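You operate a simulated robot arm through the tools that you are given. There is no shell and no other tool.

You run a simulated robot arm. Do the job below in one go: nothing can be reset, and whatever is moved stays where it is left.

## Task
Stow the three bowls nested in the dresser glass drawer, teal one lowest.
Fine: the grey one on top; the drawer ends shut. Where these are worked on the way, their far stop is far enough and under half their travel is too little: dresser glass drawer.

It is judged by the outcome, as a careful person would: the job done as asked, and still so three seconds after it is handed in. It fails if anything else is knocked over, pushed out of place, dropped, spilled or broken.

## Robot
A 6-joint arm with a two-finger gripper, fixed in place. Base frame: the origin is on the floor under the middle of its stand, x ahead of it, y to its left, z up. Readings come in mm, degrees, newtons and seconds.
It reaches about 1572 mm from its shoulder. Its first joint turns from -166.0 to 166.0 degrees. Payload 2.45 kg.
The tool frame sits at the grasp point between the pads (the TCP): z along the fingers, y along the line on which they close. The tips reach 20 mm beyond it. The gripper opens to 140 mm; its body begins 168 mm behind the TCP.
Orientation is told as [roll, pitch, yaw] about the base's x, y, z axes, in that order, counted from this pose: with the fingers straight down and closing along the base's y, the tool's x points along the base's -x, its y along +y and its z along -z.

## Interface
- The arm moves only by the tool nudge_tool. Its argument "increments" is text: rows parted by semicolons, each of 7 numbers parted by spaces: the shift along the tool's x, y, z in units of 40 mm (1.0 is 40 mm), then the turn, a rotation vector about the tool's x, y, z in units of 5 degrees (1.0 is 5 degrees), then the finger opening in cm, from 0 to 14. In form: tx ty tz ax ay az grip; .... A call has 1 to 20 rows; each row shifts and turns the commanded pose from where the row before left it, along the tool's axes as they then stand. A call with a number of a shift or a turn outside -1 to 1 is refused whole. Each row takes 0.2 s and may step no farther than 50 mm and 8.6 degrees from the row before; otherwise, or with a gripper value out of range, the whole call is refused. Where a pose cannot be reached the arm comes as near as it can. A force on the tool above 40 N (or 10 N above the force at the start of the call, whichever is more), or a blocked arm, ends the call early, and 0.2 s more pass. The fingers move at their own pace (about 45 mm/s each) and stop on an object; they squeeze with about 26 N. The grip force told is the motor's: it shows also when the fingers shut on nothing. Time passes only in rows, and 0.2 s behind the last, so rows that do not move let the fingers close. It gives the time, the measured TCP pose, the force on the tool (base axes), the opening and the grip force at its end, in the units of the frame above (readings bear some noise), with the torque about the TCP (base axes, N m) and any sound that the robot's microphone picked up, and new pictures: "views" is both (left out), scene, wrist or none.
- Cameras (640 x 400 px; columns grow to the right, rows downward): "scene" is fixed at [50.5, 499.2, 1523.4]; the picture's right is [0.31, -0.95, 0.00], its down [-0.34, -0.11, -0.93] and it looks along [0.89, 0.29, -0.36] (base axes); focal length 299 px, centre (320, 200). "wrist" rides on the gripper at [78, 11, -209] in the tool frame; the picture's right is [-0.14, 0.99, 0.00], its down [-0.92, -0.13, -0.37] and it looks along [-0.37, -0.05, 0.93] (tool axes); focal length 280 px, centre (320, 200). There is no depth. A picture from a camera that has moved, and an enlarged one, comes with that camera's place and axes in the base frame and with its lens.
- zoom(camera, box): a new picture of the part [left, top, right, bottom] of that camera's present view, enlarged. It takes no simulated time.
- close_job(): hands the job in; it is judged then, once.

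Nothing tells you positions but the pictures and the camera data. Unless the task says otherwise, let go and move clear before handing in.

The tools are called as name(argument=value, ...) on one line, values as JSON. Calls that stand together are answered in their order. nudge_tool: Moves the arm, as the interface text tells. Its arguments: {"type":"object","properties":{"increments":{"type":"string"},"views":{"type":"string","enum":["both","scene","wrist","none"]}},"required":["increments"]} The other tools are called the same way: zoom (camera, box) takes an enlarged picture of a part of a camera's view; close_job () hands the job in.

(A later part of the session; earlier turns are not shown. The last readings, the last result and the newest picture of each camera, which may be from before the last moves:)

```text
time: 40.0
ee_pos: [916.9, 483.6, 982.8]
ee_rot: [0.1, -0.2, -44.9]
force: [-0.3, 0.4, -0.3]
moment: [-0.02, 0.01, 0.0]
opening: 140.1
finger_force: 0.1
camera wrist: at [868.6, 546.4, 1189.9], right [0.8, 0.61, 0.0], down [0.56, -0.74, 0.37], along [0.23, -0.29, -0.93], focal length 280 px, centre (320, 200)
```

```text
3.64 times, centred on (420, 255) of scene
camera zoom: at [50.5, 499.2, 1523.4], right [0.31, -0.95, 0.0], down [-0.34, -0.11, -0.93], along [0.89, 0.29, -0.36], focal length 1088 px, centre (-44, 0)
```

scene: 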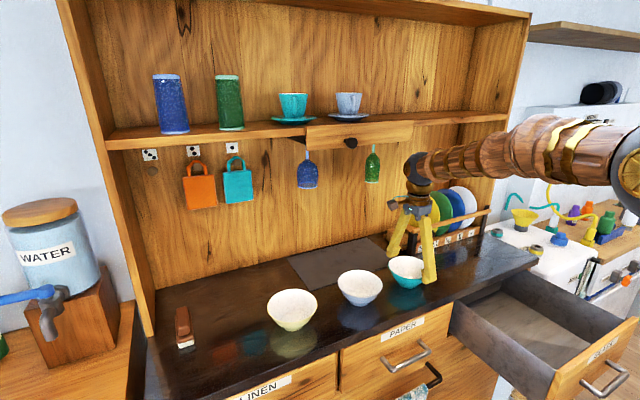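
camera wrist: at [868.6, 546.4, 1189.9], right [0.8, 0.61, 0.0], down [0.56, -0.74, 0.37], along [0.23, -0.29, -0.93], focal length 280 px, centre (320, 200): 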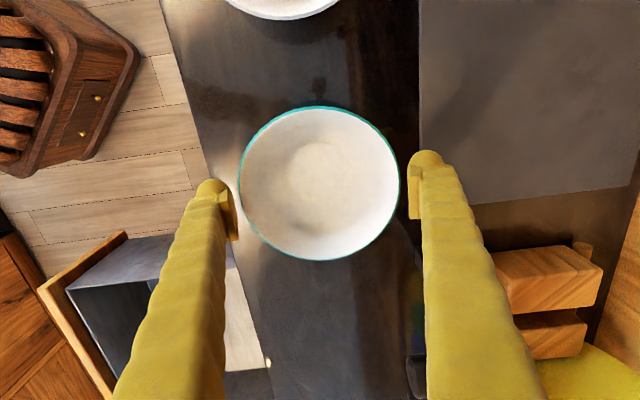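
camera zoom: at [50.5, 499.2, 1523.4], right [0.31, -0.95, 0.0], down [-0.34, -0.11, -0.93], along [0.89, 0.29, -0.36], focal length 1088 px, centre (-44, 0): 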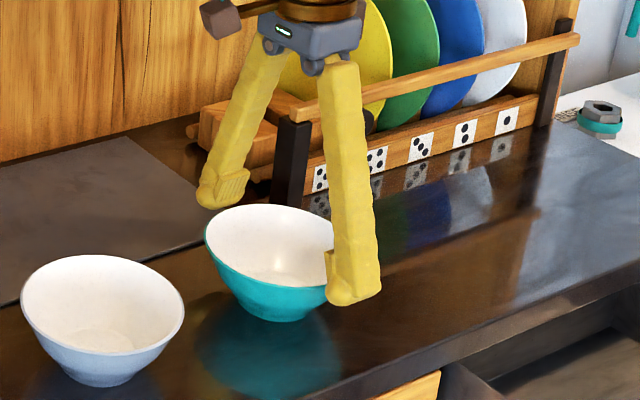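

The bowl is centred between the pads to within about 1 mm. Closing on the rim now.

nudge_tool(increments="0 0 0 0 0 0 10; 0 0 0 0 0 0 10; 0 0 0 0 0 0 10; 0 0 0 0 0 0 10")

zoom(camera="wrist", box=[160, 60, 480, 300])

zoom(camera="scene", box=[360, 200, 480, 310])

```text
time: 40.6
ee_pos: [917.6, 483.8, 992.8]
ee_rot: [0.5, -0.3, -44.8]
force: [-12.9, -11.1, 57.6]
moment: [-1.86, 2.12, 0.05]
opening: 110.8
finger_force: 18.4
stopped in row 2: the force on the tool passed its limit at 47 N (the readings are from after the stop); the commanded pose is now the measured one
camera wrist: at [867.4, 544.8, 1199.6], right [0.8, 0.61, 0.01], down [0.56, -0.74, 0.37], along [0.23, -0.29, -0.93], focal length 280 px, centre (320, 200)
```

scene: 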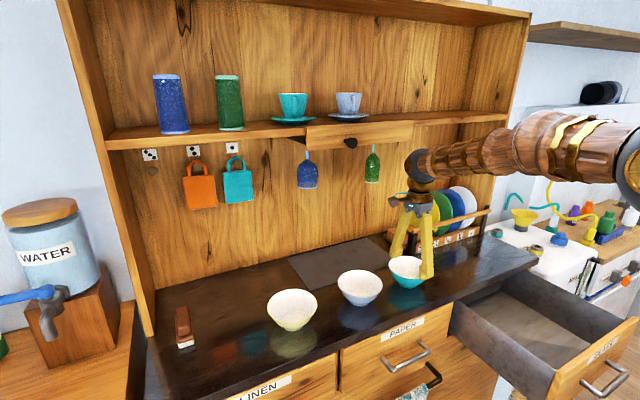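
wrist: 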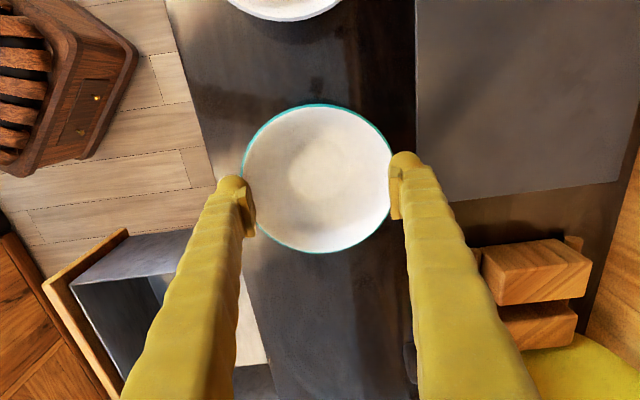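

```text
1.67 times, centred on (320, 180) of wrist
camera zoom: at [867.4, 544.8, 1199.6], right [0.8, 0.61, 0.01], down [0.56, -0.74, 0.37], along [0.23, -0.29, -0.93], focal length 467 px, centre (320, 233)
```

zoom: 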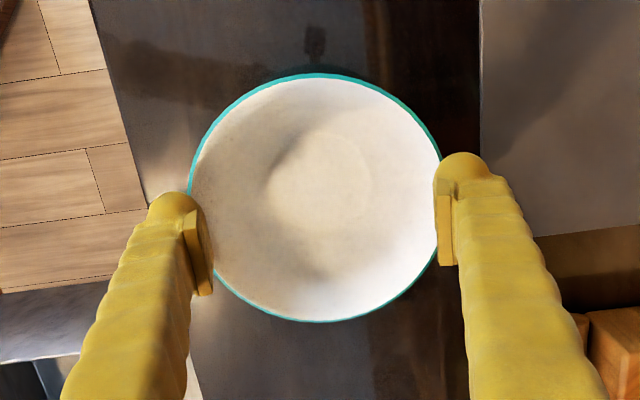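

```text
3.64 times, centred on (420, 255) of scene
camera zoom: at [50.5, 499.2, 1523.4], right [0.31, -0.95, 0.0], down [-0.34, -0.11, -0.93], along [0.89, 0.29, -0.36], focal length 1088 px, centre (-44, 0)
```

zoom: 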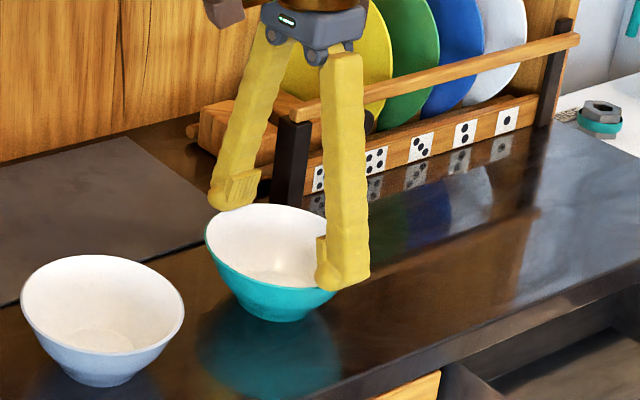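

The fingers didn't hold: the splayed pads caught only the rim's edge and rode up over it, pushing the tool up 10 mm. I'll lift straight off, reopen and check the bowl hasn't moved.

nudge_tool(increments="0 0 -0.3 0 0 0 11; 0 0 -0.5 0 0 0 12; 0 0 -0.5 0 0 0 14; 0 0 -0.2 0 0 0 14; 0 0 0 0 0 0 14; 0 0 0 0 0 0 14")

zoom(camera="wrist", box=[160, 40, 480, 280])

zoom(camera="scene", box=[360, 200, 480, 310])

```text
time: 42.0
ee_pos: [916.6, 483.8, 1046.7]
ee_rot: [0.3, -0.3, -44.8]
force: [0.7, 0.6, 0.7]
moment: [-0.02, 0.0, 0.02]
opening: 140.1
finger_force: 0.1
camera wrist: at [867.9, 545.4, 1253.8], right [0.8, 0.61, 0.01], down [0.56, -0.74, 0.37], along [0.23, -0.29, -0.93], focal length 280 px, centre (320, 200)
```

scene: 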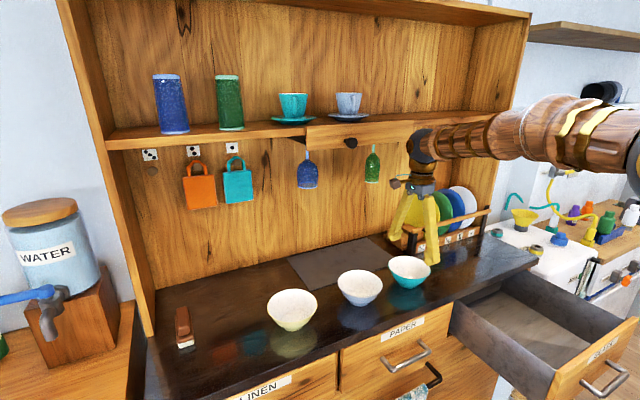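
wrist: 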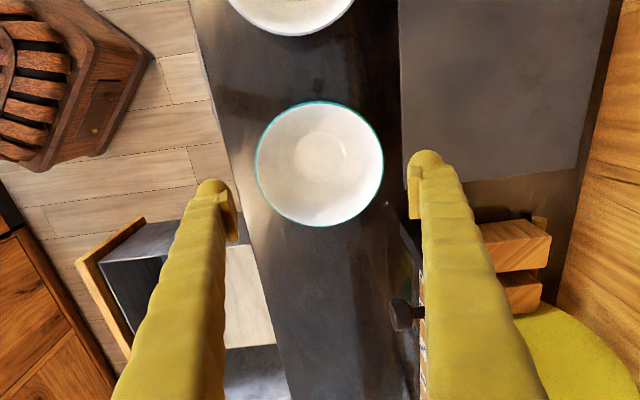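

```text
1.67 times, centred on (320, 160) of wrist
camera zoom: at [867.9, 545.4, 1253.8], right [0.8, 0.61, 0.01], down [0.56, -0.74, 0.37], along [0.23, -0.29, -0.93], focal length 467 px, centre (320, 267)
```

zoom: 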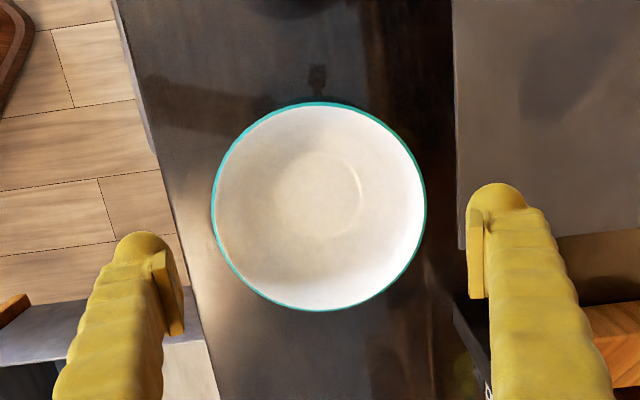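

```text
3.64 times, centred on (420, 255) of scene
camera zoom: at [50.5, 499.2, 1523.4], right [0.31, -0.95, 0.0], down [-0.34, -0.11, -0.93], along [0.89, 0.29, -0.36], focal length 1088 px, centre (-44, 0)
```

zoom: 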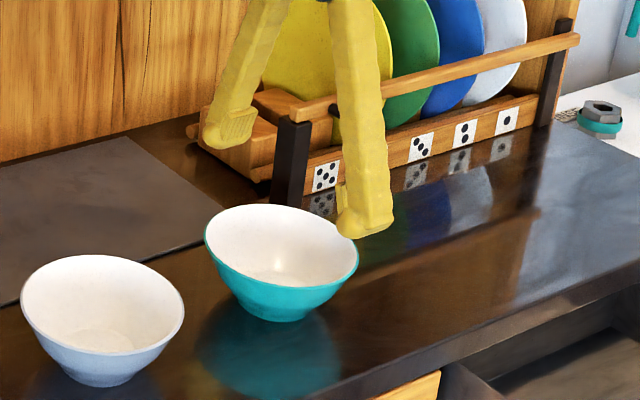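

The bowl hasn't moved. I'll try again about 10 mm deeper so the rim meets the middle of the pads, and with a limited closing target so nothing can ride far over.

nudge_tool(increments="0 -0.02 0.6 0 0 0 14; 0 0 0.6 0 0 0 14; 0 0 0.4 0 0 0 14; 0 0 0.28 0 0 0 14; 0 0 0 0 0 0 14", views="wrist")

zoom(camera="wrist", box=[160, 60, 480, 300])

zoom(camera="scene", box=[360, 200, 480, 310])

```text
time: 43.2
ee_pos: [916.1, 483.0, 971.4]
ee_rot: [0.3, -0.2, -44.8]
force: [-0.7, 0.4, 0.1]
moment: [-0.01, 0.01, 0.01]
opening: 140.1
finger_force: 0.0
camera wrist: at [867.7, 545.0, 1178.7], right [0.8, 0.61, 0.01], down [0.56, -0.74, 0.37], along [0.23, -0.29, -0.93], focal length 280 px, centre (320, 200)
```

wrist: 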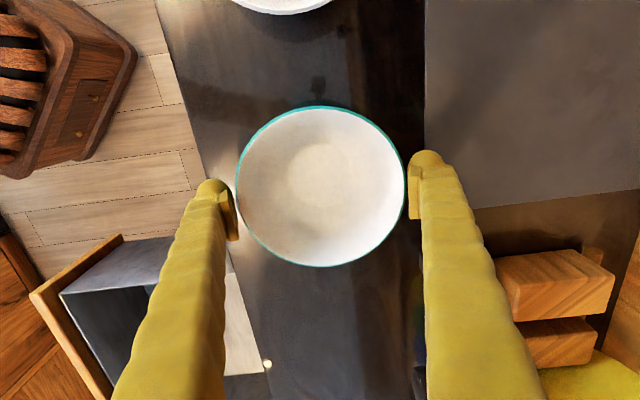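

```text
1.67 times, centred on (320, 180) of wrist
camera zoom: at [867.7, 545.0, 1178.7], right [0.8, 0.61, 0.01], down [0.56, -0.74, 0.37], along [0.23, -0.29, -0.93], focal length 467 px, centre (320, 233)
```

zoom: 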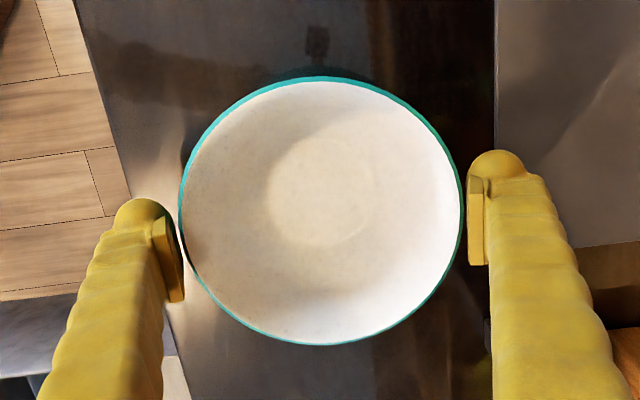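

```text
3.64 times, centred on (420, 255) of scene
camera zoom: at [50.5, 499.2, 1523.4], right [0.31, -0.95, 0.0], down [-0.34, -0.11, -0.93], along [0.89, 0.29, -0.36], focal length 1088 px, centre (-44, 0)
```

zoom: 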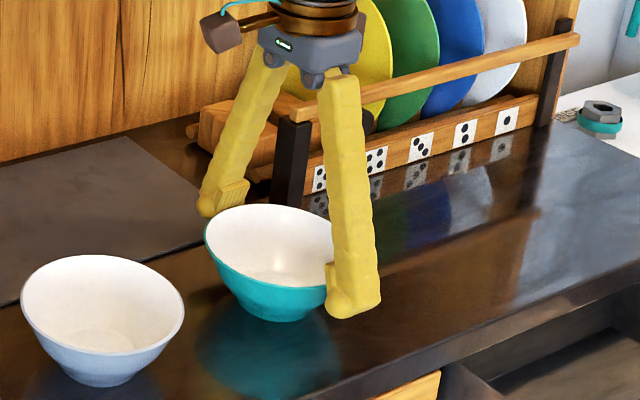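

The rim now sits mid-pad with clearance on both sides. Closing gently.

nudge_tool(increments="0 0 0 0 0 0 12.9; 0 0 0 0 0 0 12.7; 0 0 0 0 0 0 12.5; 0 0 0 0 0 0 12.5", views="wrist")

zoom(camera="wrist", box=[160, 60, 480, 300])

zoom(camera="scene", box=[360, 200, 480, 310])

```text
time: 44.2
ee_pos: [916.3, 483.3, 972.4]
ee_rot: [0.3, -0.2, -44.7]
force: [1.8, 0.6, 0.8]
moment: [-0.01, -0.01, 0.02]
opening: 133.3
finger_force: 26.0
camera wrist: at [867.7, 545.0, 1178.9], right [0.8, 0.61, 0.01], down [0.56, -0.74, 0.37], along [0.23, -0.29, -0.93], focal length 280 px, centre (320, 200)
```

wrist: 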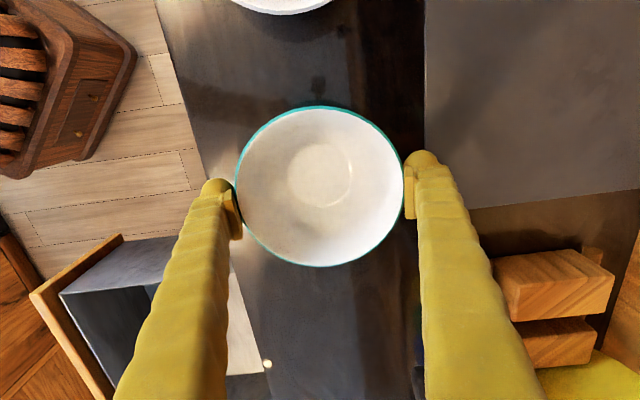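

```text
1.67 times, centred on (320, 180) of wrist
camera zoom: at [867.7, 545.0, 1178.9], right [0.8, 0.61, 0.01], down [0.56, -0.74, 0.37], along [0.23, -0.29, -0.93], focal length 467 px, centre (320, 233)
```

zoom: 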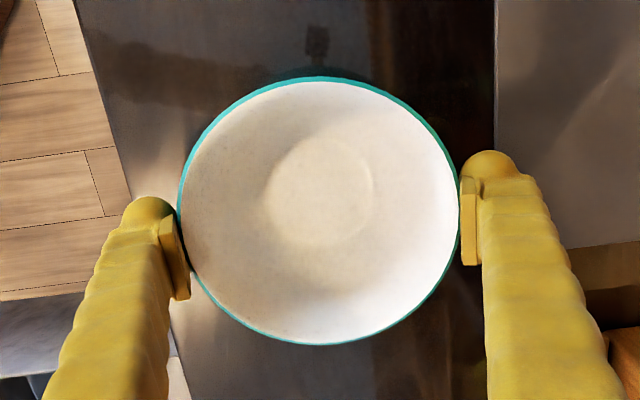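

```text
3.64 times, centred on (420, 255) of scene
camera zoom: at [50.5, 499.2, 1523.4], right [0.31, -0.95, 0.0], down [-0.34, -0.11, -0.93], along [0.89, 0.29, -0.36], focal length 1088 px, centre (-44, 0)
```

zoom: 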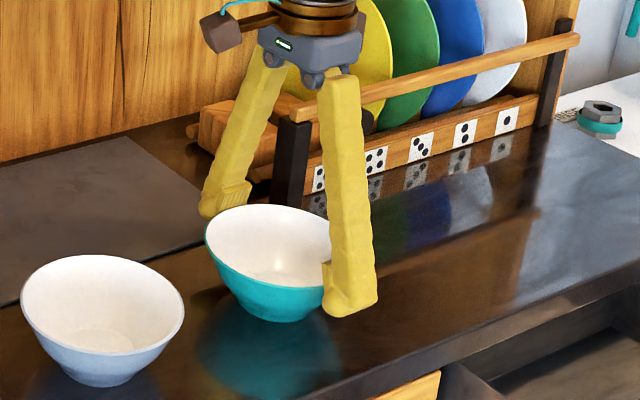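

The grip holds at 133 mm and 26 N with no net push on the tool. I'll lift a few centimetres slowly to test it.

nudge_tool(increments="0 0 -0.1 0 0 0 12; 0 0 -0.2 0 0 0 12; 0 0 -0.3 0 0 0 12; 0 0 -0.3 0 0 0 12; 0 0 0 0 0 0 12")

zoom(camera="scene", box=[360, 190, 480, 310])

```text
time: 45.4
ee_pos: [915.8, 484.2, 1007.1]
ee_rot: [0.3, -0.2, -44.8]
force: [0.2, 0.5, -2.0]
moment: [-0.02, 0.01, 0.01]
opening: 133.3
finger_force: 26.3
camera wrist: at [867.8, 545.3, 1214.6], right [0.8, 0.61, 0.01], down [0.56, -0.74, 0.37], along [0.23, -0.29, -0.93], focal length 280 px, centre (320, 200)
```

scene: 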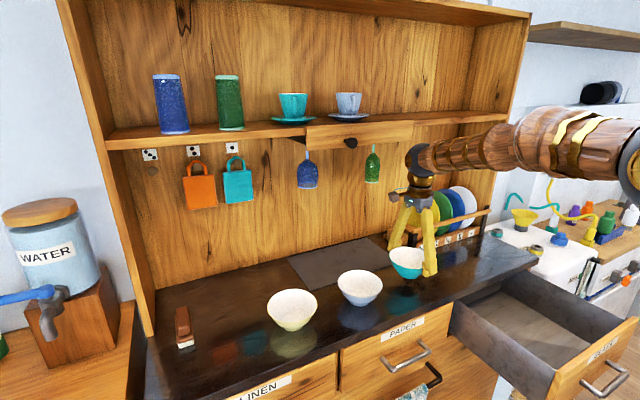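
wrist: 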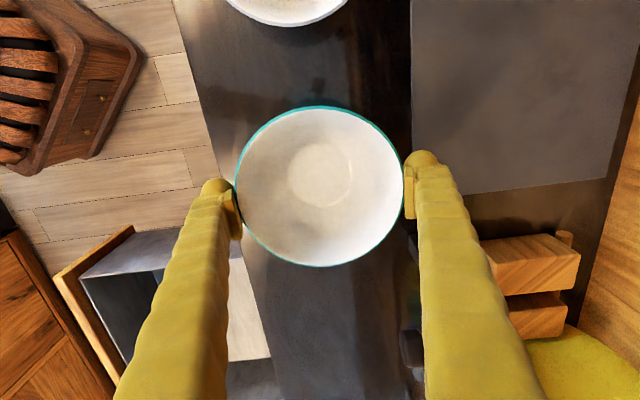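

```text
3.33 times, centred on (420, 250) of scene
camera zoom: at [50.5, 499.2, 1523.4], right [0.31, -0.95, 0.0], down [-0.34, -0.11, -0.93], along [0.89, 0.29, -0.36], focal length 998 px, centre (-13, 33)
```

zoom: 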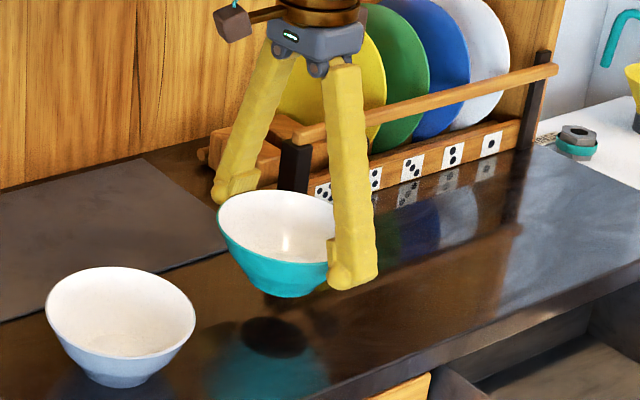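

The teal bowl is held securely (about 2 N). I'll carry it up and over to above the open drawer.

nudge_tool(increments="0 0 -0.5 0 0 0 12; 0 0 -0.5 0 0 0 12; 0 0 -0.4 0 0 0 12; -0.3 -0.25 0 0 0 0 12; -0.6 -0.5 0 0 0 0 12; -0.6 -0.5 0 0 0 0 12; -0.6 -0.5 0 0 0 0 12; -0.6 -0.5 0 0 0 0 12; -0.6 -0.5 0 0 0 0 12; -0.6 -0.5 0 0 0 0 12; -0.6 -0.5 0 0 0 0 12; -0.6 -0.5 0 0 0 0 12; -0.6 -0.5 0 0 0 0 12; -0.6 -0.5 0 0 0 0 12; -0.6 -0.5 0 0 0 0 12; -0.6 -0.5 0 0 0 0 12; -0.3 -0.3 0 0 0 0 12; 0 0 0 0 0 0 12")

zoom(camera="scene", box=[420, 220, 640, 400])

```text
time: 49.2
ee_pos: [951.5, 77.4, 1062.4]
ee_rot: [0.2, -0.2, -44.8]
force: [0.3, -0.5, -2.5]
moment: [0.02, -0.01, 0.02]
opening: 133.1
finger_force: 26.5
camera wrist: at [903.1, 139.2, 1269.9], right [0.8, 0.61, 0.01], down [0.56, -0.74, 0.37], along [0.23, -0.29, -0.93], focal length 280 px, centre (320, 200)
```

scene: 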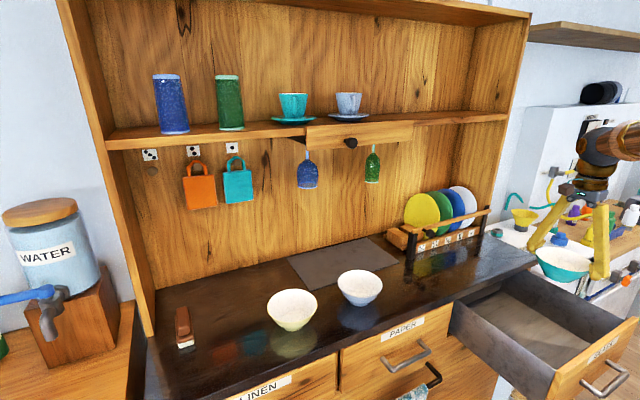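
wrist: 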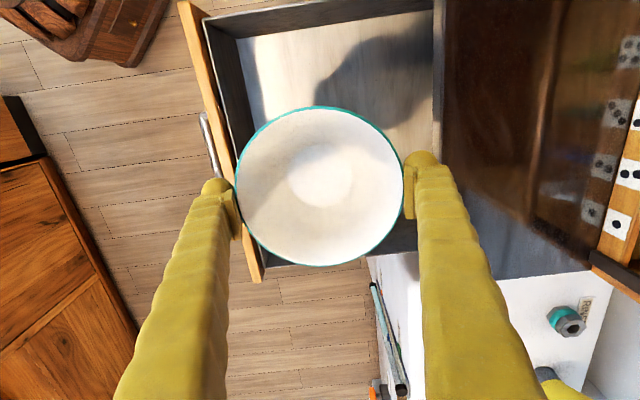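

```text
2.22 times, centred on (530, 310) of scene
camera zoom: at [50.5, 499.2, 1523.4], right [0.31, -0.95, 0.0], down [-0.34, -0.11, -0.93], along [0.89, 0.29, -0.36], focal length 665 px, centre (-147, -44)
```

zoom: 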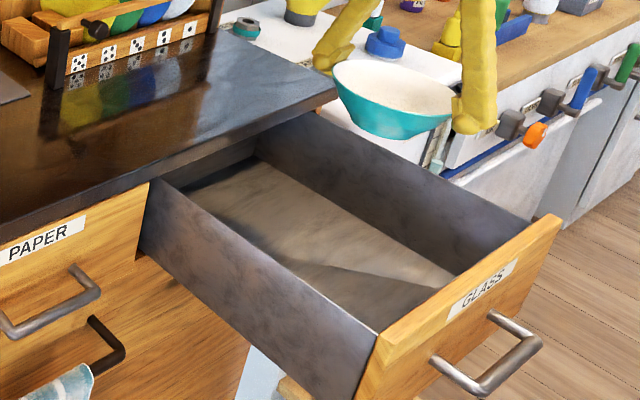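

The bowl is over the drawer. I'll shift slightly deeper for finger clearance, then lower it most of the way in and check.

nudge_tool(increments="-0.25 0.31 0 0 0 0 12; 0 0 0.7 0 0 0 12; 0 0 0.7 0 0 0 12; 0 0 0.7 0 0 0 12; 0 0 0.7 0 0 0 12; 0 0 0.7 0 0 0 12; 0 0 0.7 0 0 0 12; 0 0 0.6 0 0 0 12; 0 0 0.5 0 0 0 12; 0 0 0.4 0 0 0 12; 0 0 0.2 0 0 0 12; 0 0 0 0 0 0 12")

zoom(camera="scene", box=[420, 220, 640, 400])

```text
time: 51.8
ee_pos: [969.8, 80.3, 827.7]
ee_rot: [0.2, -0.3, -44.9]
force: [0.6, -0.3, -2.0]
moment: [-0.02, -0.02, -0.01]
opening: 132.9
finger_force: 25.8
camera wrist: at [920.6, 141.8, 1034.8], right [0.8, 0.61, 0.01], down [0.56, -0.74, 0.37], along [0.23, -0.29, -0.93], focal length 280 px, centre (320, 200)
```

scene: 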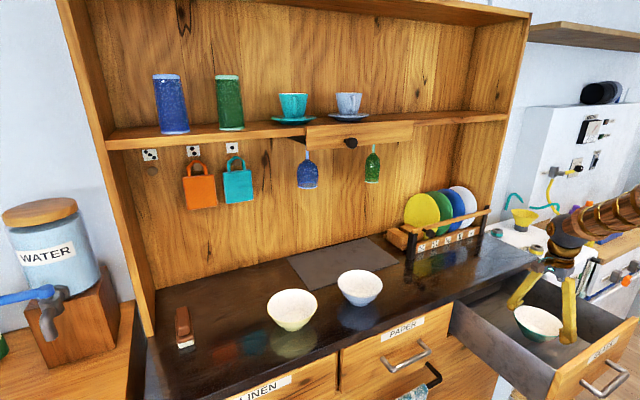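
wrist: 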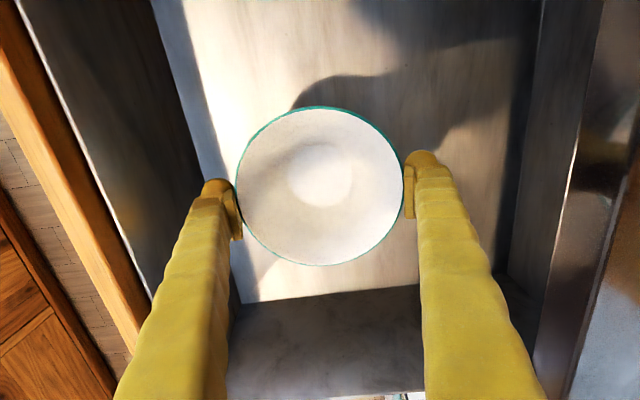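

```text
2.22 times, centred on (530, 310) of scene
camera zoom: at [50.5, 499.2, 1523.4], right [0.31, -0.95, 0.0], down [-0.34, -0.11, -0.93], along [0.89, 0.29, -0.36], focal length 665 px, centre (-147, -44)
```

zoom: 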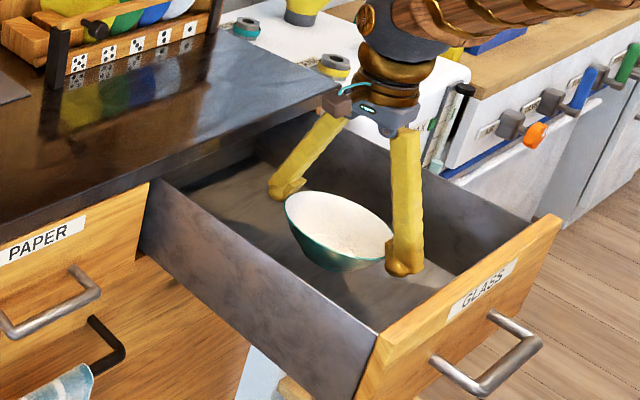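

Bowl is inside the drawer and clear of the walls. Lowering carefully to the floor.

nudge_tool(increments="0 0 0.2 0 0 0 12; 0 0 0.2 0 0 0 12; 0 0 0.2 0 0 0 12; 0 0 0.1 0 0 0 12", views="none")

zoom(camera="scene", box=[490, 260, 600, 380])

```text
time: 52.8
ee_pos: [968.9, 79.6, 799.3]
ee_rot: [0.3, -0.2, -44.8]
force: [-0.1, -0.6, -2.8]
moment: [0.01, -0.01, 0.01]
opening: 132.7
finger_force: 26.8
```

```text
3.33 times, centred on (545, 320) of scene
camera zoom: at [50.5, 499.2, 1523.4], right [0.31, -0.95, 0.0], down [-0.34, -0.11, -0.93], along [0.89, 0.29, -0.36], focal length 998 px, centre (-430, -200)
```

zoom: 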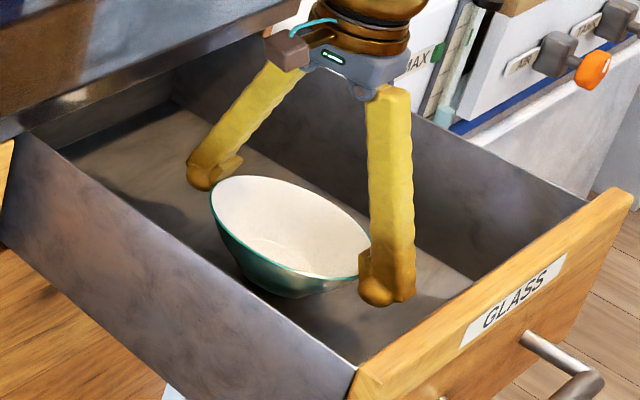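

nudge_tool(increments="0 0 0.06 0 0 0 12; 0 0 0.06 0 0 0 12", views="none")

nudge_tool(increments="0 0 0.05 0 0 0 12; 0 0 0 0 0 0 12", views="none")

```text
time: 53.4
ee_pos: [970.2, 79.6, 795.0]
ee_rot: [0.3, -0.2, -44.8]
force: [0.0, -0.2, -2.0]
moment: [0.0, -0.01, -0.01]
opening: 133.0
finger_force: 26.0
```

```text
time: 54.0
ee_pos: [970.5, 79.6, 792.9]
ee_rot: [0.3, -0.2, -44.8]
force: [-0.1, -0.4, -2.4]
moment: [-0.01, -0.01, 0.01]
opening: 132.9
finger_force: 25.8
```

nudge_tool(increments="0 0 0.05 0 0 0 12; 0 0 0 0 0 0 12", views="none")

nudge_tool(increments="0 0 0.05 0 0 0 12; 0 0 0 0 0 0 12", views="none")

```text
time: 54.6
ee_pos: [969.8, 81.2, 790.3]
ee_rot: [0.3, -0.2, -44.8]
force: [0.6, 1.2, -3.0]
moment: [0.0, -0.04, 0.01]
opening: 132.8
finger_force: 25.9
```

```text
time: 55.2
ee_pos: [969.1, 80.9, 789.2]
ee_rot: [0.3, -0.2, -44.8]
force: [-0.9, -0.1, -3.1]
moment: [0.07, -0.02, 0.01]
opening: 132.9
finger_force: 26.0
```

I'm still not touching the floor (the force is only the bowl's weight). I'll take another look and keep stepping down.

nudge_tool(increments="0 0 0.05 0 0 0 12; 0 0 0 0 0 0 12", views="none")

nudge_tool(increments="0 0 0.05 0 0 0 12; 0 0 0 0 0 0 12", views="scene")

zoom(camera="scene", box=[490, 260, 600, 380])

```text
time: 55.8
ee_pos: [970.3, 79.6, 786.8]
ee_rot: [0.3, -0.2, -44.8]
force: [0.9, 1.3, -2.8]
moment: [0.0, -0.01, -0.04]
opening: 132.9
finger_force: 25.8
```

```text
time: 56.4
ee_pos: [968.7, 80.4, 785.5]
ee_rot: [0.3, -0.2, -44.8]
force: [0.2, 1.3, -3.0]
moment: [-0.04, -0.05, -0.02]
opening: 132.7
finger_force: 26.3
```

scene: 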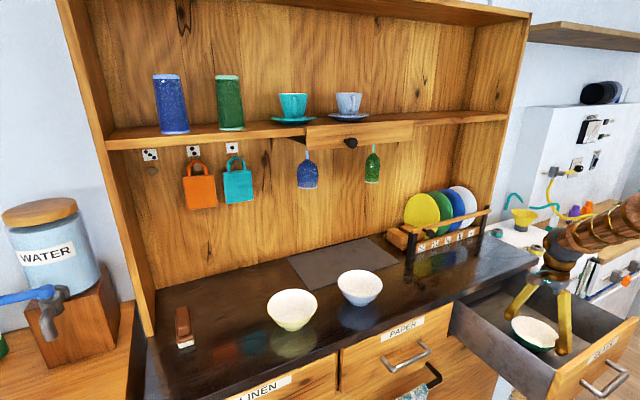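

```text
3.33 times, centred on (545, 320) of scene
camera zoom: at [50.5, 499.2, 1523.4], right [0.31, -0.95, 0.0], down [-0.34, -0.11, -0.93], along [0.89, 0.29, -0.36], focal length 998 px, centre (-430, -200)
```

zoom: 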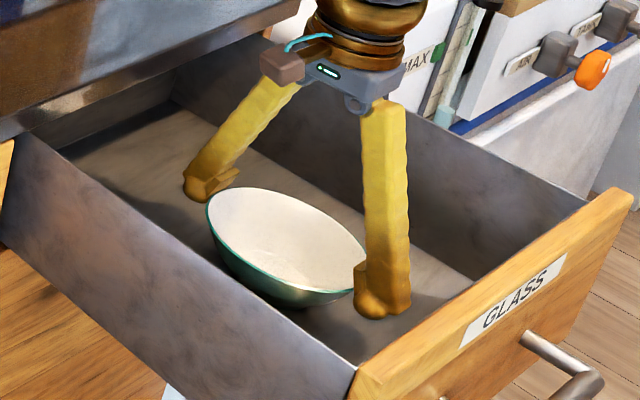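

nudge_tool(increments="0 0 0.05 0 0 0 12; 0 0 0.05 0 0 0 12; 0 0 0 0 0 0 12", views="none")

nudge_tool(increments="0 0 0.05 0 0 0 12; 0 0 0 0 0 0 12", views="none")

nudge_tool(increments="0 0 0.05 0 0 0 12; 0 0 0 0 0 0 12", views="none")

```text
time: 57.2
ee_pos: [970.7, 80.6, 782.1]
ee_rot: [0.4, -0.2, -44.7]
force: [-1.9, 0.6, 8.6]
moment: [0.19, 0.06, -0.01]
opening: 132.3
finger_force: 25.7
```

```text
time: 57.8
ee_pos: [971.2, 79.7, 780.4]
ee_rot: [0.4, -0.3, -44.8]
force: [-1.6, 3.2, 35.1]
moment: [0.13, -0.07, -0.02]
opening: 133.5
finger_force: 25.8
```

```text
time: 58.4
ee_pos: [971.0, 80.4, 777.3]
ee_rot: [0.4, -0.3, -44.8]
force: [5.5, -1.9, 34.5]
moment: [0.12, -0.09, 0.0]
opening: 134.8
finger_force: 26.1
```

The bowl touched down at TCP z≈782. I'll relieve the pressure, open the fingers and check.

nudge_tool(increments="0 0 -0.08 0 0 0 12.5; 0 0 0 0 0 0 14; 0 0 0 0 0 0 14; 0 0 0 0 0 0 14")

zoom(camera="wrist", box=[160, 60, 480, 300])

zoom(camera="scene", box=[490, 260, 600, 380])

```text
time: 59.4
ee_pos: [968.4, 80.2, 779.6]
ee_rot: [0.3, -0.3, -44.8]
force: [0.0, 0.3, 0.8]
moment: [0.01, 0.01, 0.02]
opening: 139.7
finger_force: 0.1
camera wrist: at [921.1, 141.5, 986.7], right [0.8, 0.61, 0.01], down [0.56, -0.74, 0.37], along [0.23, -0.29, -0.93], focal length 280 px, centre (320, 200)
```

scene: 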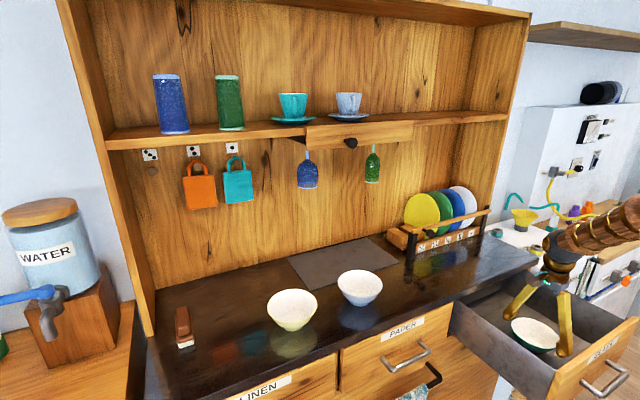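
wrist: 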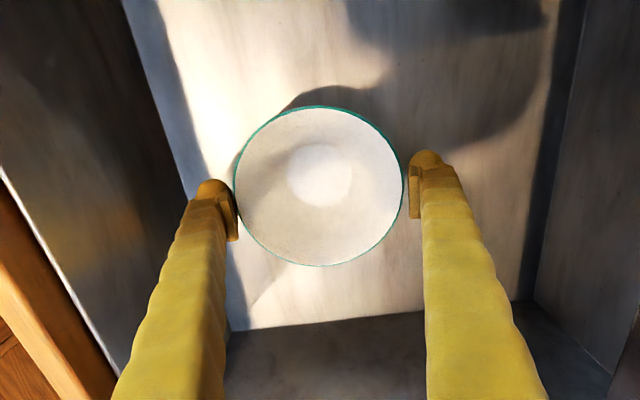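

```text
1.67 times, centred on (320, 180) of wrist
camera zoom: at [921.1, 141.5, 986.7], right [0.8, 0.61, 0.01], down [0.56, -0.74, 0.37], along [0.23, -0.29, -0.93], focal length 467 px, centre (320, 233)
```

zoom: 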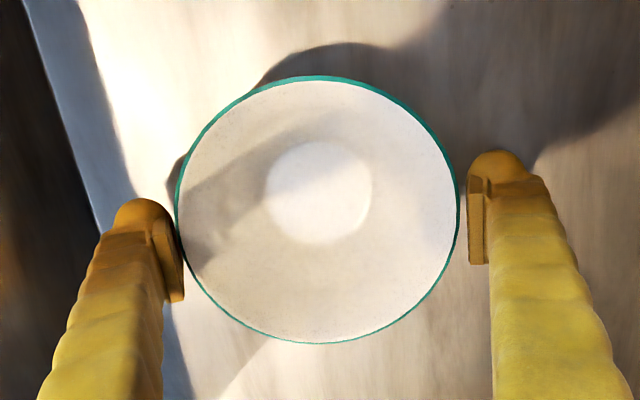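

```text
3.33 times, centred on (545, 320) of scene
camera zoom: at [50.5, 499.2, 1523.4], right [0.31, -0.95, 0.0], down [-0.34, -0.11, -0.93], along [0.89, 0.29, -0.36], focal length 998 px, centre (-430, -200)
```

zoom: 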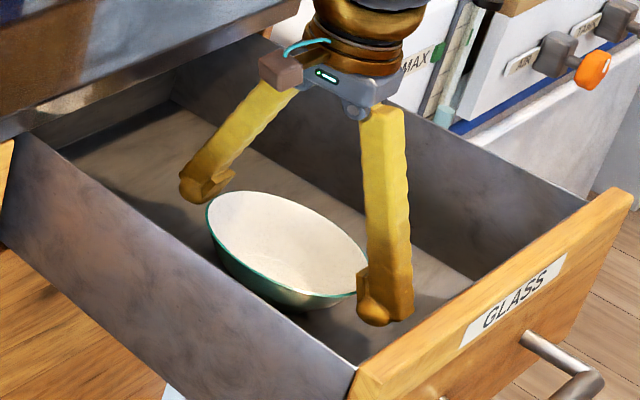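

Teal is down and released. Now I'll rise straight out and travel to the cream bowl, which goes in the middle.

nudge_tool(increments="0 0 -0.3 0 0 0 14; 0 0 -0.7 0 0 0 14; 0 0 -0.8 0 0 0 14; 0 0 -0.8 0 0 0 14; 0 0 -0.8 0 0 0 14; 0 0 -0.8 0 0 0 14; 0 0 -0.8 0 0 0 14; 0 0 -0.8 0 0 0 14; 0 0 -0.8 0 0 0 14; 0 0 -0.8 0 0 0 14; 0 0 -0.6 0 0 0 14; 0 0 0 0 0 0 14", views="both")

nudge_tool(increments="0.9 0.1 0 0 0 0 14; 0.9 0.1 0 0 0 0 14; 0.9 0.1 0 0 0 0 14; 0.9 0.1 0 0 0 0 14; 0.9 0.1 0 0 0 0 14; 0.9 0.1 0 0 0 0 14; 0.9 0.1 0 0 0 0 14; 0.9 0.1 0 0 0 0 14; 0.9 0.1 0 0 0 0 14; 0.9 0.1 0 0 0 0 14; 0.9 0.1 0 0 0 0 14; 0.9 0.1 0 0 0 0 14; 0.9 0.1 0 0 0 0 14; 0.9 0.1 0 0 0 0 14; 0.9 0.1 0 0 0 0 14; 0.9 0.1 0 0 0 0 14; 0.9 0.1 0 0 0 0 14; 0 0 0 0 0 0 14")

```text
time: 62.0
ee_pos: [967.6, 80.6, 1100.1]
ee_rot: [0.4, -0.2, -44.8]
force: [-0.2, -0.1, -0.2]
moment: [0.02, 0.03, 0.0]
opening: 140.3
finger_force: 0.1
camera wrist: at [919.0, 141.2, 1306.9], right [0.8, 0.61, 0.01], down [0.56, -0.74, 0.37], along [0.23, -0.29, -0.93], focal length 280 px, centre (320, 200)
```

scene: 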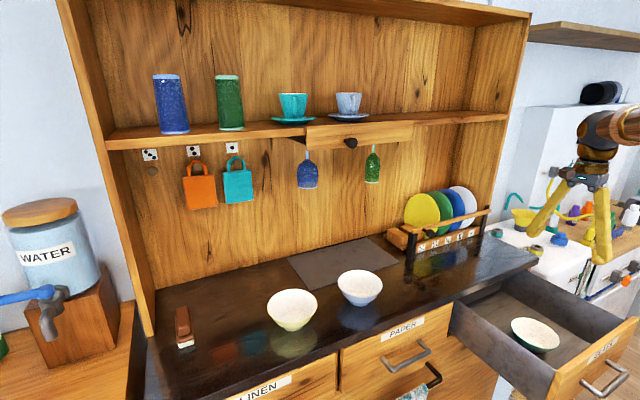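
wrist: 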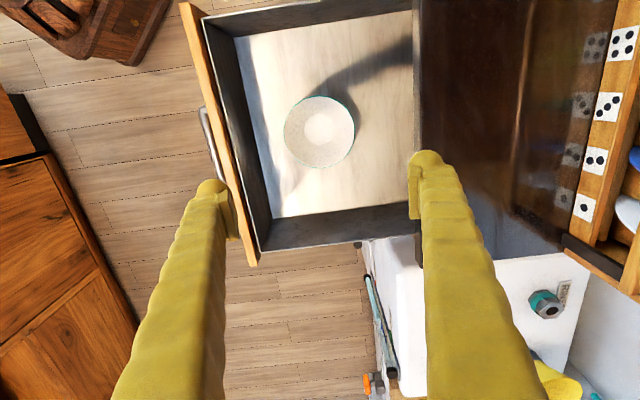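

```text
time: 65.8
ee_pos: [581.3, 560.0, 1098.6]
ee_rot: [0.3, -0.2, -44.9]
force: [0.6, -0.1, 0.4]
moment: [-0.03, -0.02, -0.03]
opening: 140.1
finger_force: 0.0
camera wrist: at [533.4, 621.7, 1305.9], right [0.8, 0.61, 0.01], down [0.56, -0.74, 0.37], along [0.23, -0.29, -0.93], focal length 280 px, centre (320, 200)
```

scene: 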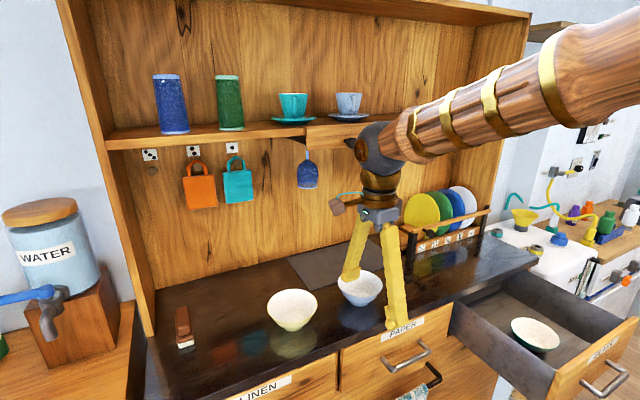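
wrist: 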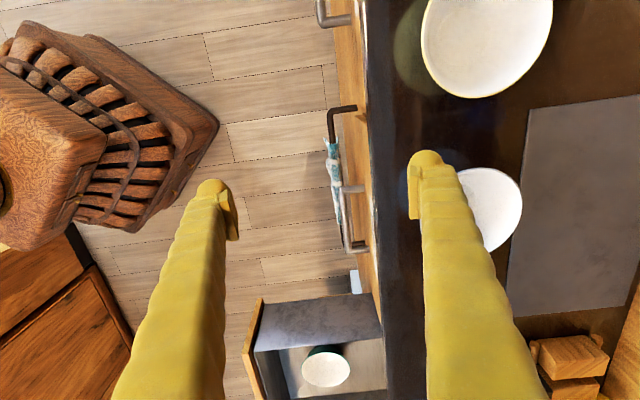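

Now on to the cream bowl's position, staying high.

nudge_tool(increments="0.54 0.94 0 0 0 0 14; 0.54 0.94 0 0 0 0 14; 0.54 0.94 0 0 0 0 14; 0.54 0.94 0 0 0 0 14; 0.54 0.94 0 0 0 0 14; 0 0 0 0 0 0 14")

zoom(camera="wrist", box=[160, 30, 480, 270])

```text
time: 67.2
ee_pos: [637.8, 771.2, 1097.9]
ee_rot: [0.3, -0.2, -44.8]
force: [-0.6, -0.6, 0.7]
moment: [0.0, 0.01, -0.02]
opening: 140.2
finger_force: 0.1
camera wrist: at [588.9, 832.0, 1304.7], right [0.8, 0.61, 0.01], down [0.56, -0.74, 0.37], along [0.23, -0.29, -0.93], focal length 280 px, centre (320, 200)
```

scene: 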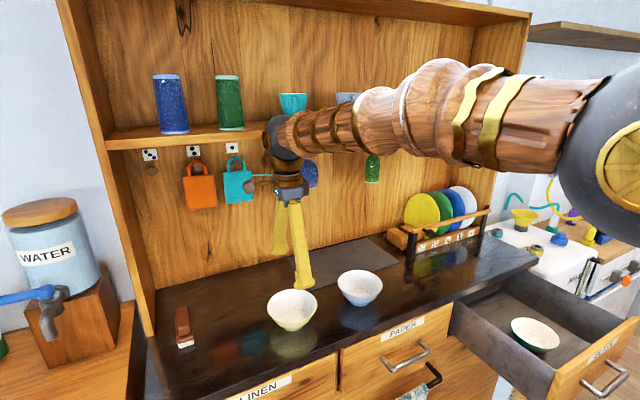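
wrist: 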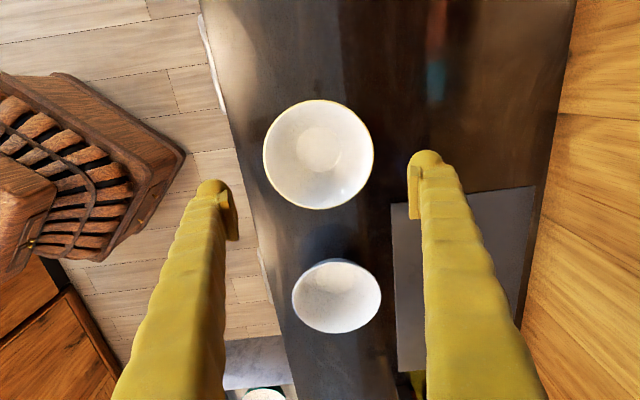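

```text
1.67 times, centred on (320, 150) of wrist
camera zoom: at [588.9, 832.0, 1304.7], right [0.8, 0.61, 0.01], down [0.56, -0.74, 0.37], along [0.23, -0.29, -0.93], focal length 467 px, centre (320, 283)
```

zoom: 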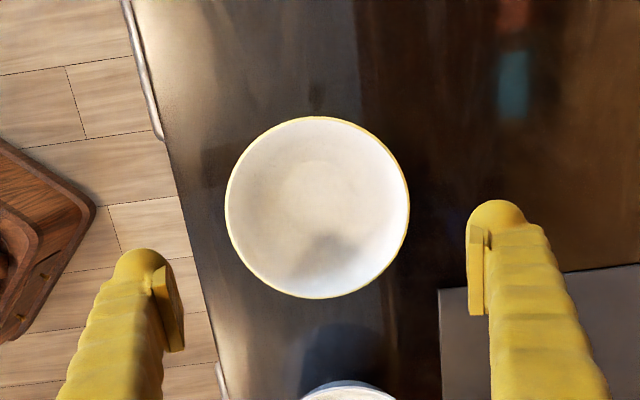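

Cream has the same size (about 131 mm) and is centred to within about 2 mm. I'll descend most of the way and recheck centring before going past the rim.

nudge_tool(increments="-0.012 -0.04 0.7 0 0 0 14; 0 0 0.7 0 0 0 14; 0 0 0.4 0 0 0 14; 0 0 0 0 0 0 14", views="wrist")

zoom(camera="wrist", box=[160, 40, 480, 280])

```text
time: 68.2
ee_pos: [638.1, 768.7, 1026.4]
ee_rot: [0.3, -0.2, -44.8]
force: [-0.4, 0.1, 0.5]
moment: [0.01, 0.02, 0.0]
opening: 139.8
finger_force: 0.1
camera wrist: at [588.6, 829.8, 1232.7], right [0.8, 0.61, 0.01], down [0.56, -0.74, 0.37], along [0.23, -0.29, -0.93], focal length 280 px, centre (320, 200)
```

wrist: 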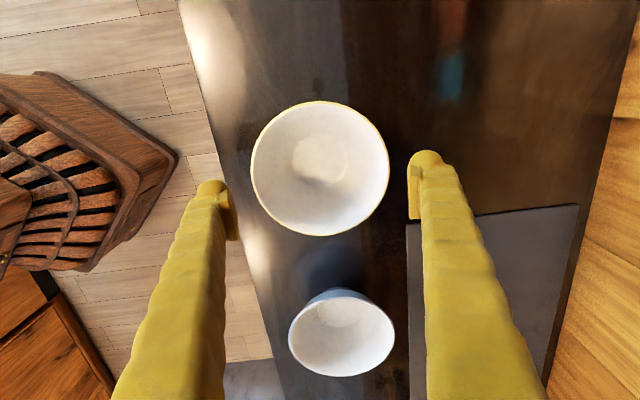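

```text
1.67 times, centred on (320, 160) of wrist
camera zoom: at [588.6, 829.8, 1232.7], right [0.8, 0.61, 0.01], down [0.56, -0.74, 0.37], along [0.23, -0.29, -0.93], focal length 467 px, centre (320, 267)
```

zoom: 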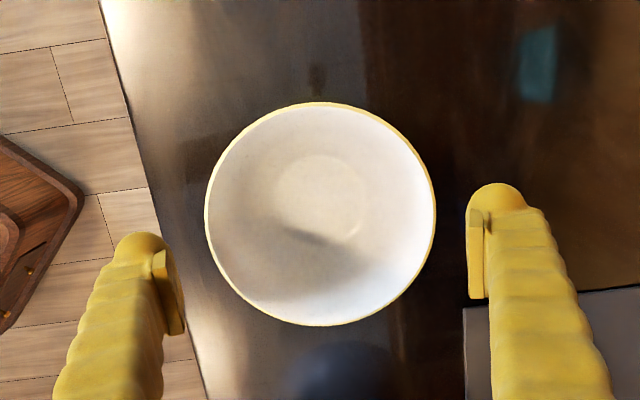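

Centred to within about 1 mm. Going down past the rim and closing.

nudge_tool(increments="0.02 0.02 0.5 0 0 0 14; 0 0 0.5 0 0 0 14; 0 0 0.36 0 0 0 14; 0 0 0 0 0 0 14; 0 0 0 0 0 0 12.9; 0 0 0 0 0 0 12.7; 0 0 0 0 0 0 12.5; 0 0 0 0 0 0 12.5")

zoom(camera="wrist", box=[160, 60, 480, 300])

zoom(camera="scene", box=[220, 220, 350, 350])

```text
time: 70.0
ee_pos: [637.2, 768.6, 971.9]
ee_rot: [0.2, -0.2, -44.8]
force: [-0.1, 0.9, 1.1]
moment: [0.07, -0.05, 0.04]
opening: 133.4
finger_force: 25.7
camera wrist: at [588.7, 830.6, 1178.7], right [0.8, 0.61, 0.01], down [0.56, -0.74, 0.37], along [0.23, -0.29, -0.93], focal length 280 px, centre (320, 200)
```

scene: 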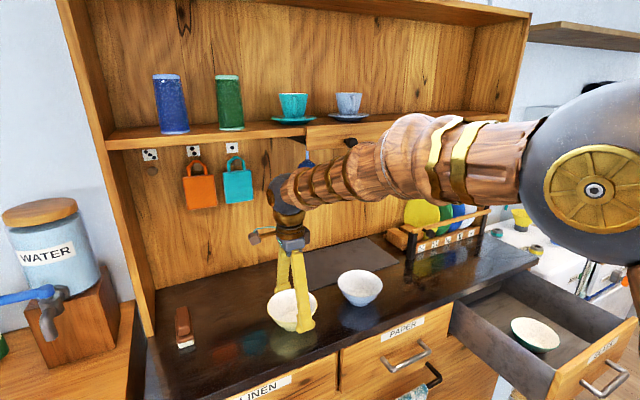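
wrist: 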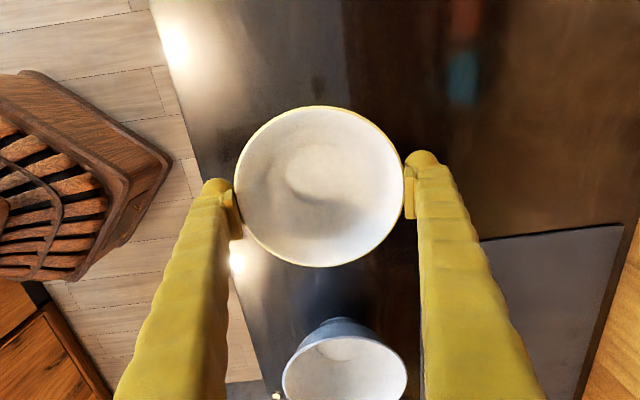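

```text
1.67 times, centred on (320, 180) of wrist
camera zoom: at [588.7, 830.6, 1178.7], right [0.8, 0.61, 0.01], down [0.56, -0.74, 0.37], along [0.23, -0.29, -0.93], focal length 467 px, centre (320, 233)
```

zoom: 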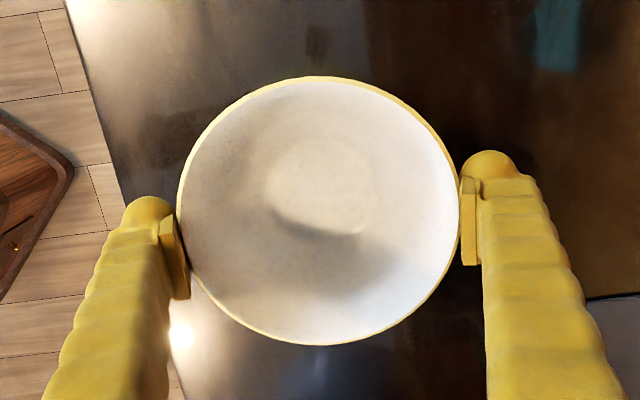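

```text
3.08 times, centred on (285, 285) of scene
camera zoom: at [50.5, 499.2, 1523.4], right [0.31, -0.95, 0.0], down [-0.34, -0.11, -0.93], along [0.89, 0.29, -0.36], focal length 921 px, centre (428, -62)
```

zoom: 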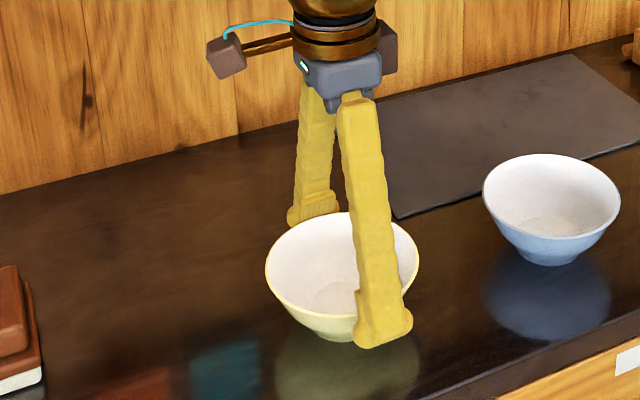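

Cream is gripped the same way as teal, and its offset relative to the tool is the same. I'll lift, check the hold and carry it toward the drawer.

nudge_tool(increments="0 0 -0.2 0 0 0 12; 0 0 -0.5 0 0 0 12; 0 0 -0.8 0 0 0 12; 0 0 -0.8 0 0 0 12; 0 0 -0.7 0 0 0 12; 0 0 0 0 0 0 12")

nudge_tool(increments="-0.75 -0.266 0 0 0 0 12; -0.75 -0.266 0 0 0 0 12; -0.75 -0.266 0 0 0 0 12; -0.75 -0.266 0 0 0 0 12; -0.75 -0.266 0 0 0 0 12; -0.75 -0.266 0 0 0 0 12; -0.75 -0.266 0 0 0 0 12; -0.75 -0.266 0 0 0 0 12; -0.75 -0.266 0 0 0 0 12; -0.75 -0.266 0 0 0 0 12; -0.75 -0.266 0 0 0 0 12; -0.75 -0.266 0 0 0 0 12", views="scene")

```text
time: 71.4
ee_pos: [638.0, 769.2, 1091.9]
ee_rot: [0.3, -0.2, -44.9]
force: [-0.4, -0.3, -1.3]
moment: [0.02, -0.02, 0.02]
opening: 133.1
finger_force: 25.8
camera wrist: at [588.4, 830.4, 1298.4], right [0.8, 0.61, 0.01], down [0.56, -0.74, 0.37], along [0.23, -0.29, -0.93], focal length 280 px, centre (320, 200)
```

scene: 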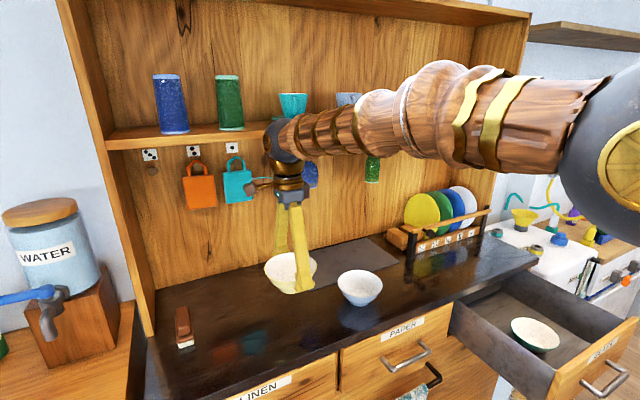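
wrist: 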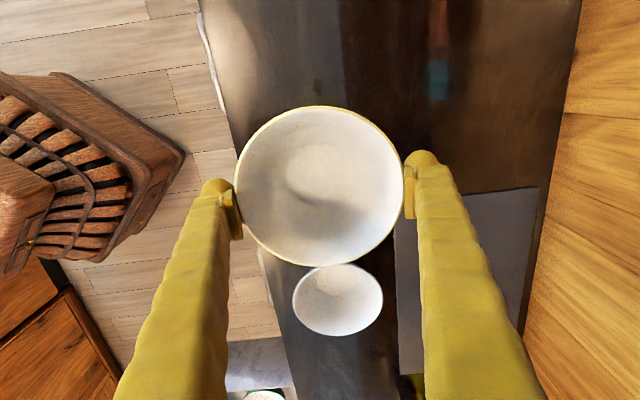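

```text
time: 74.0
ee_pos: [803.4, 425.0, 1094.2]
ee_rot: [0.2, -0.1, -44.8]
force: [-0.3, 0.3, -3.1]
moment: [-0.03, -0.02, -0.03]
opening: 133.1
finger_force: 25.8
```

scene: 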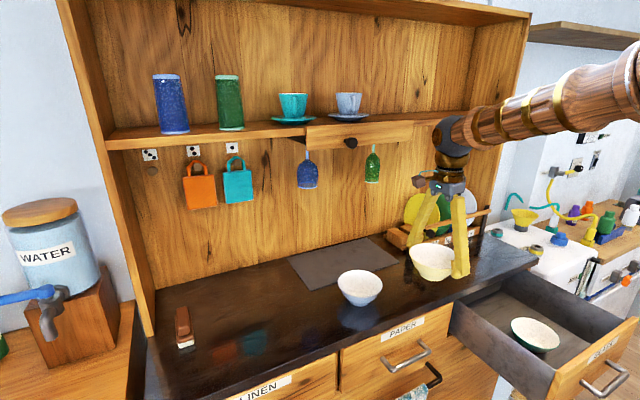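

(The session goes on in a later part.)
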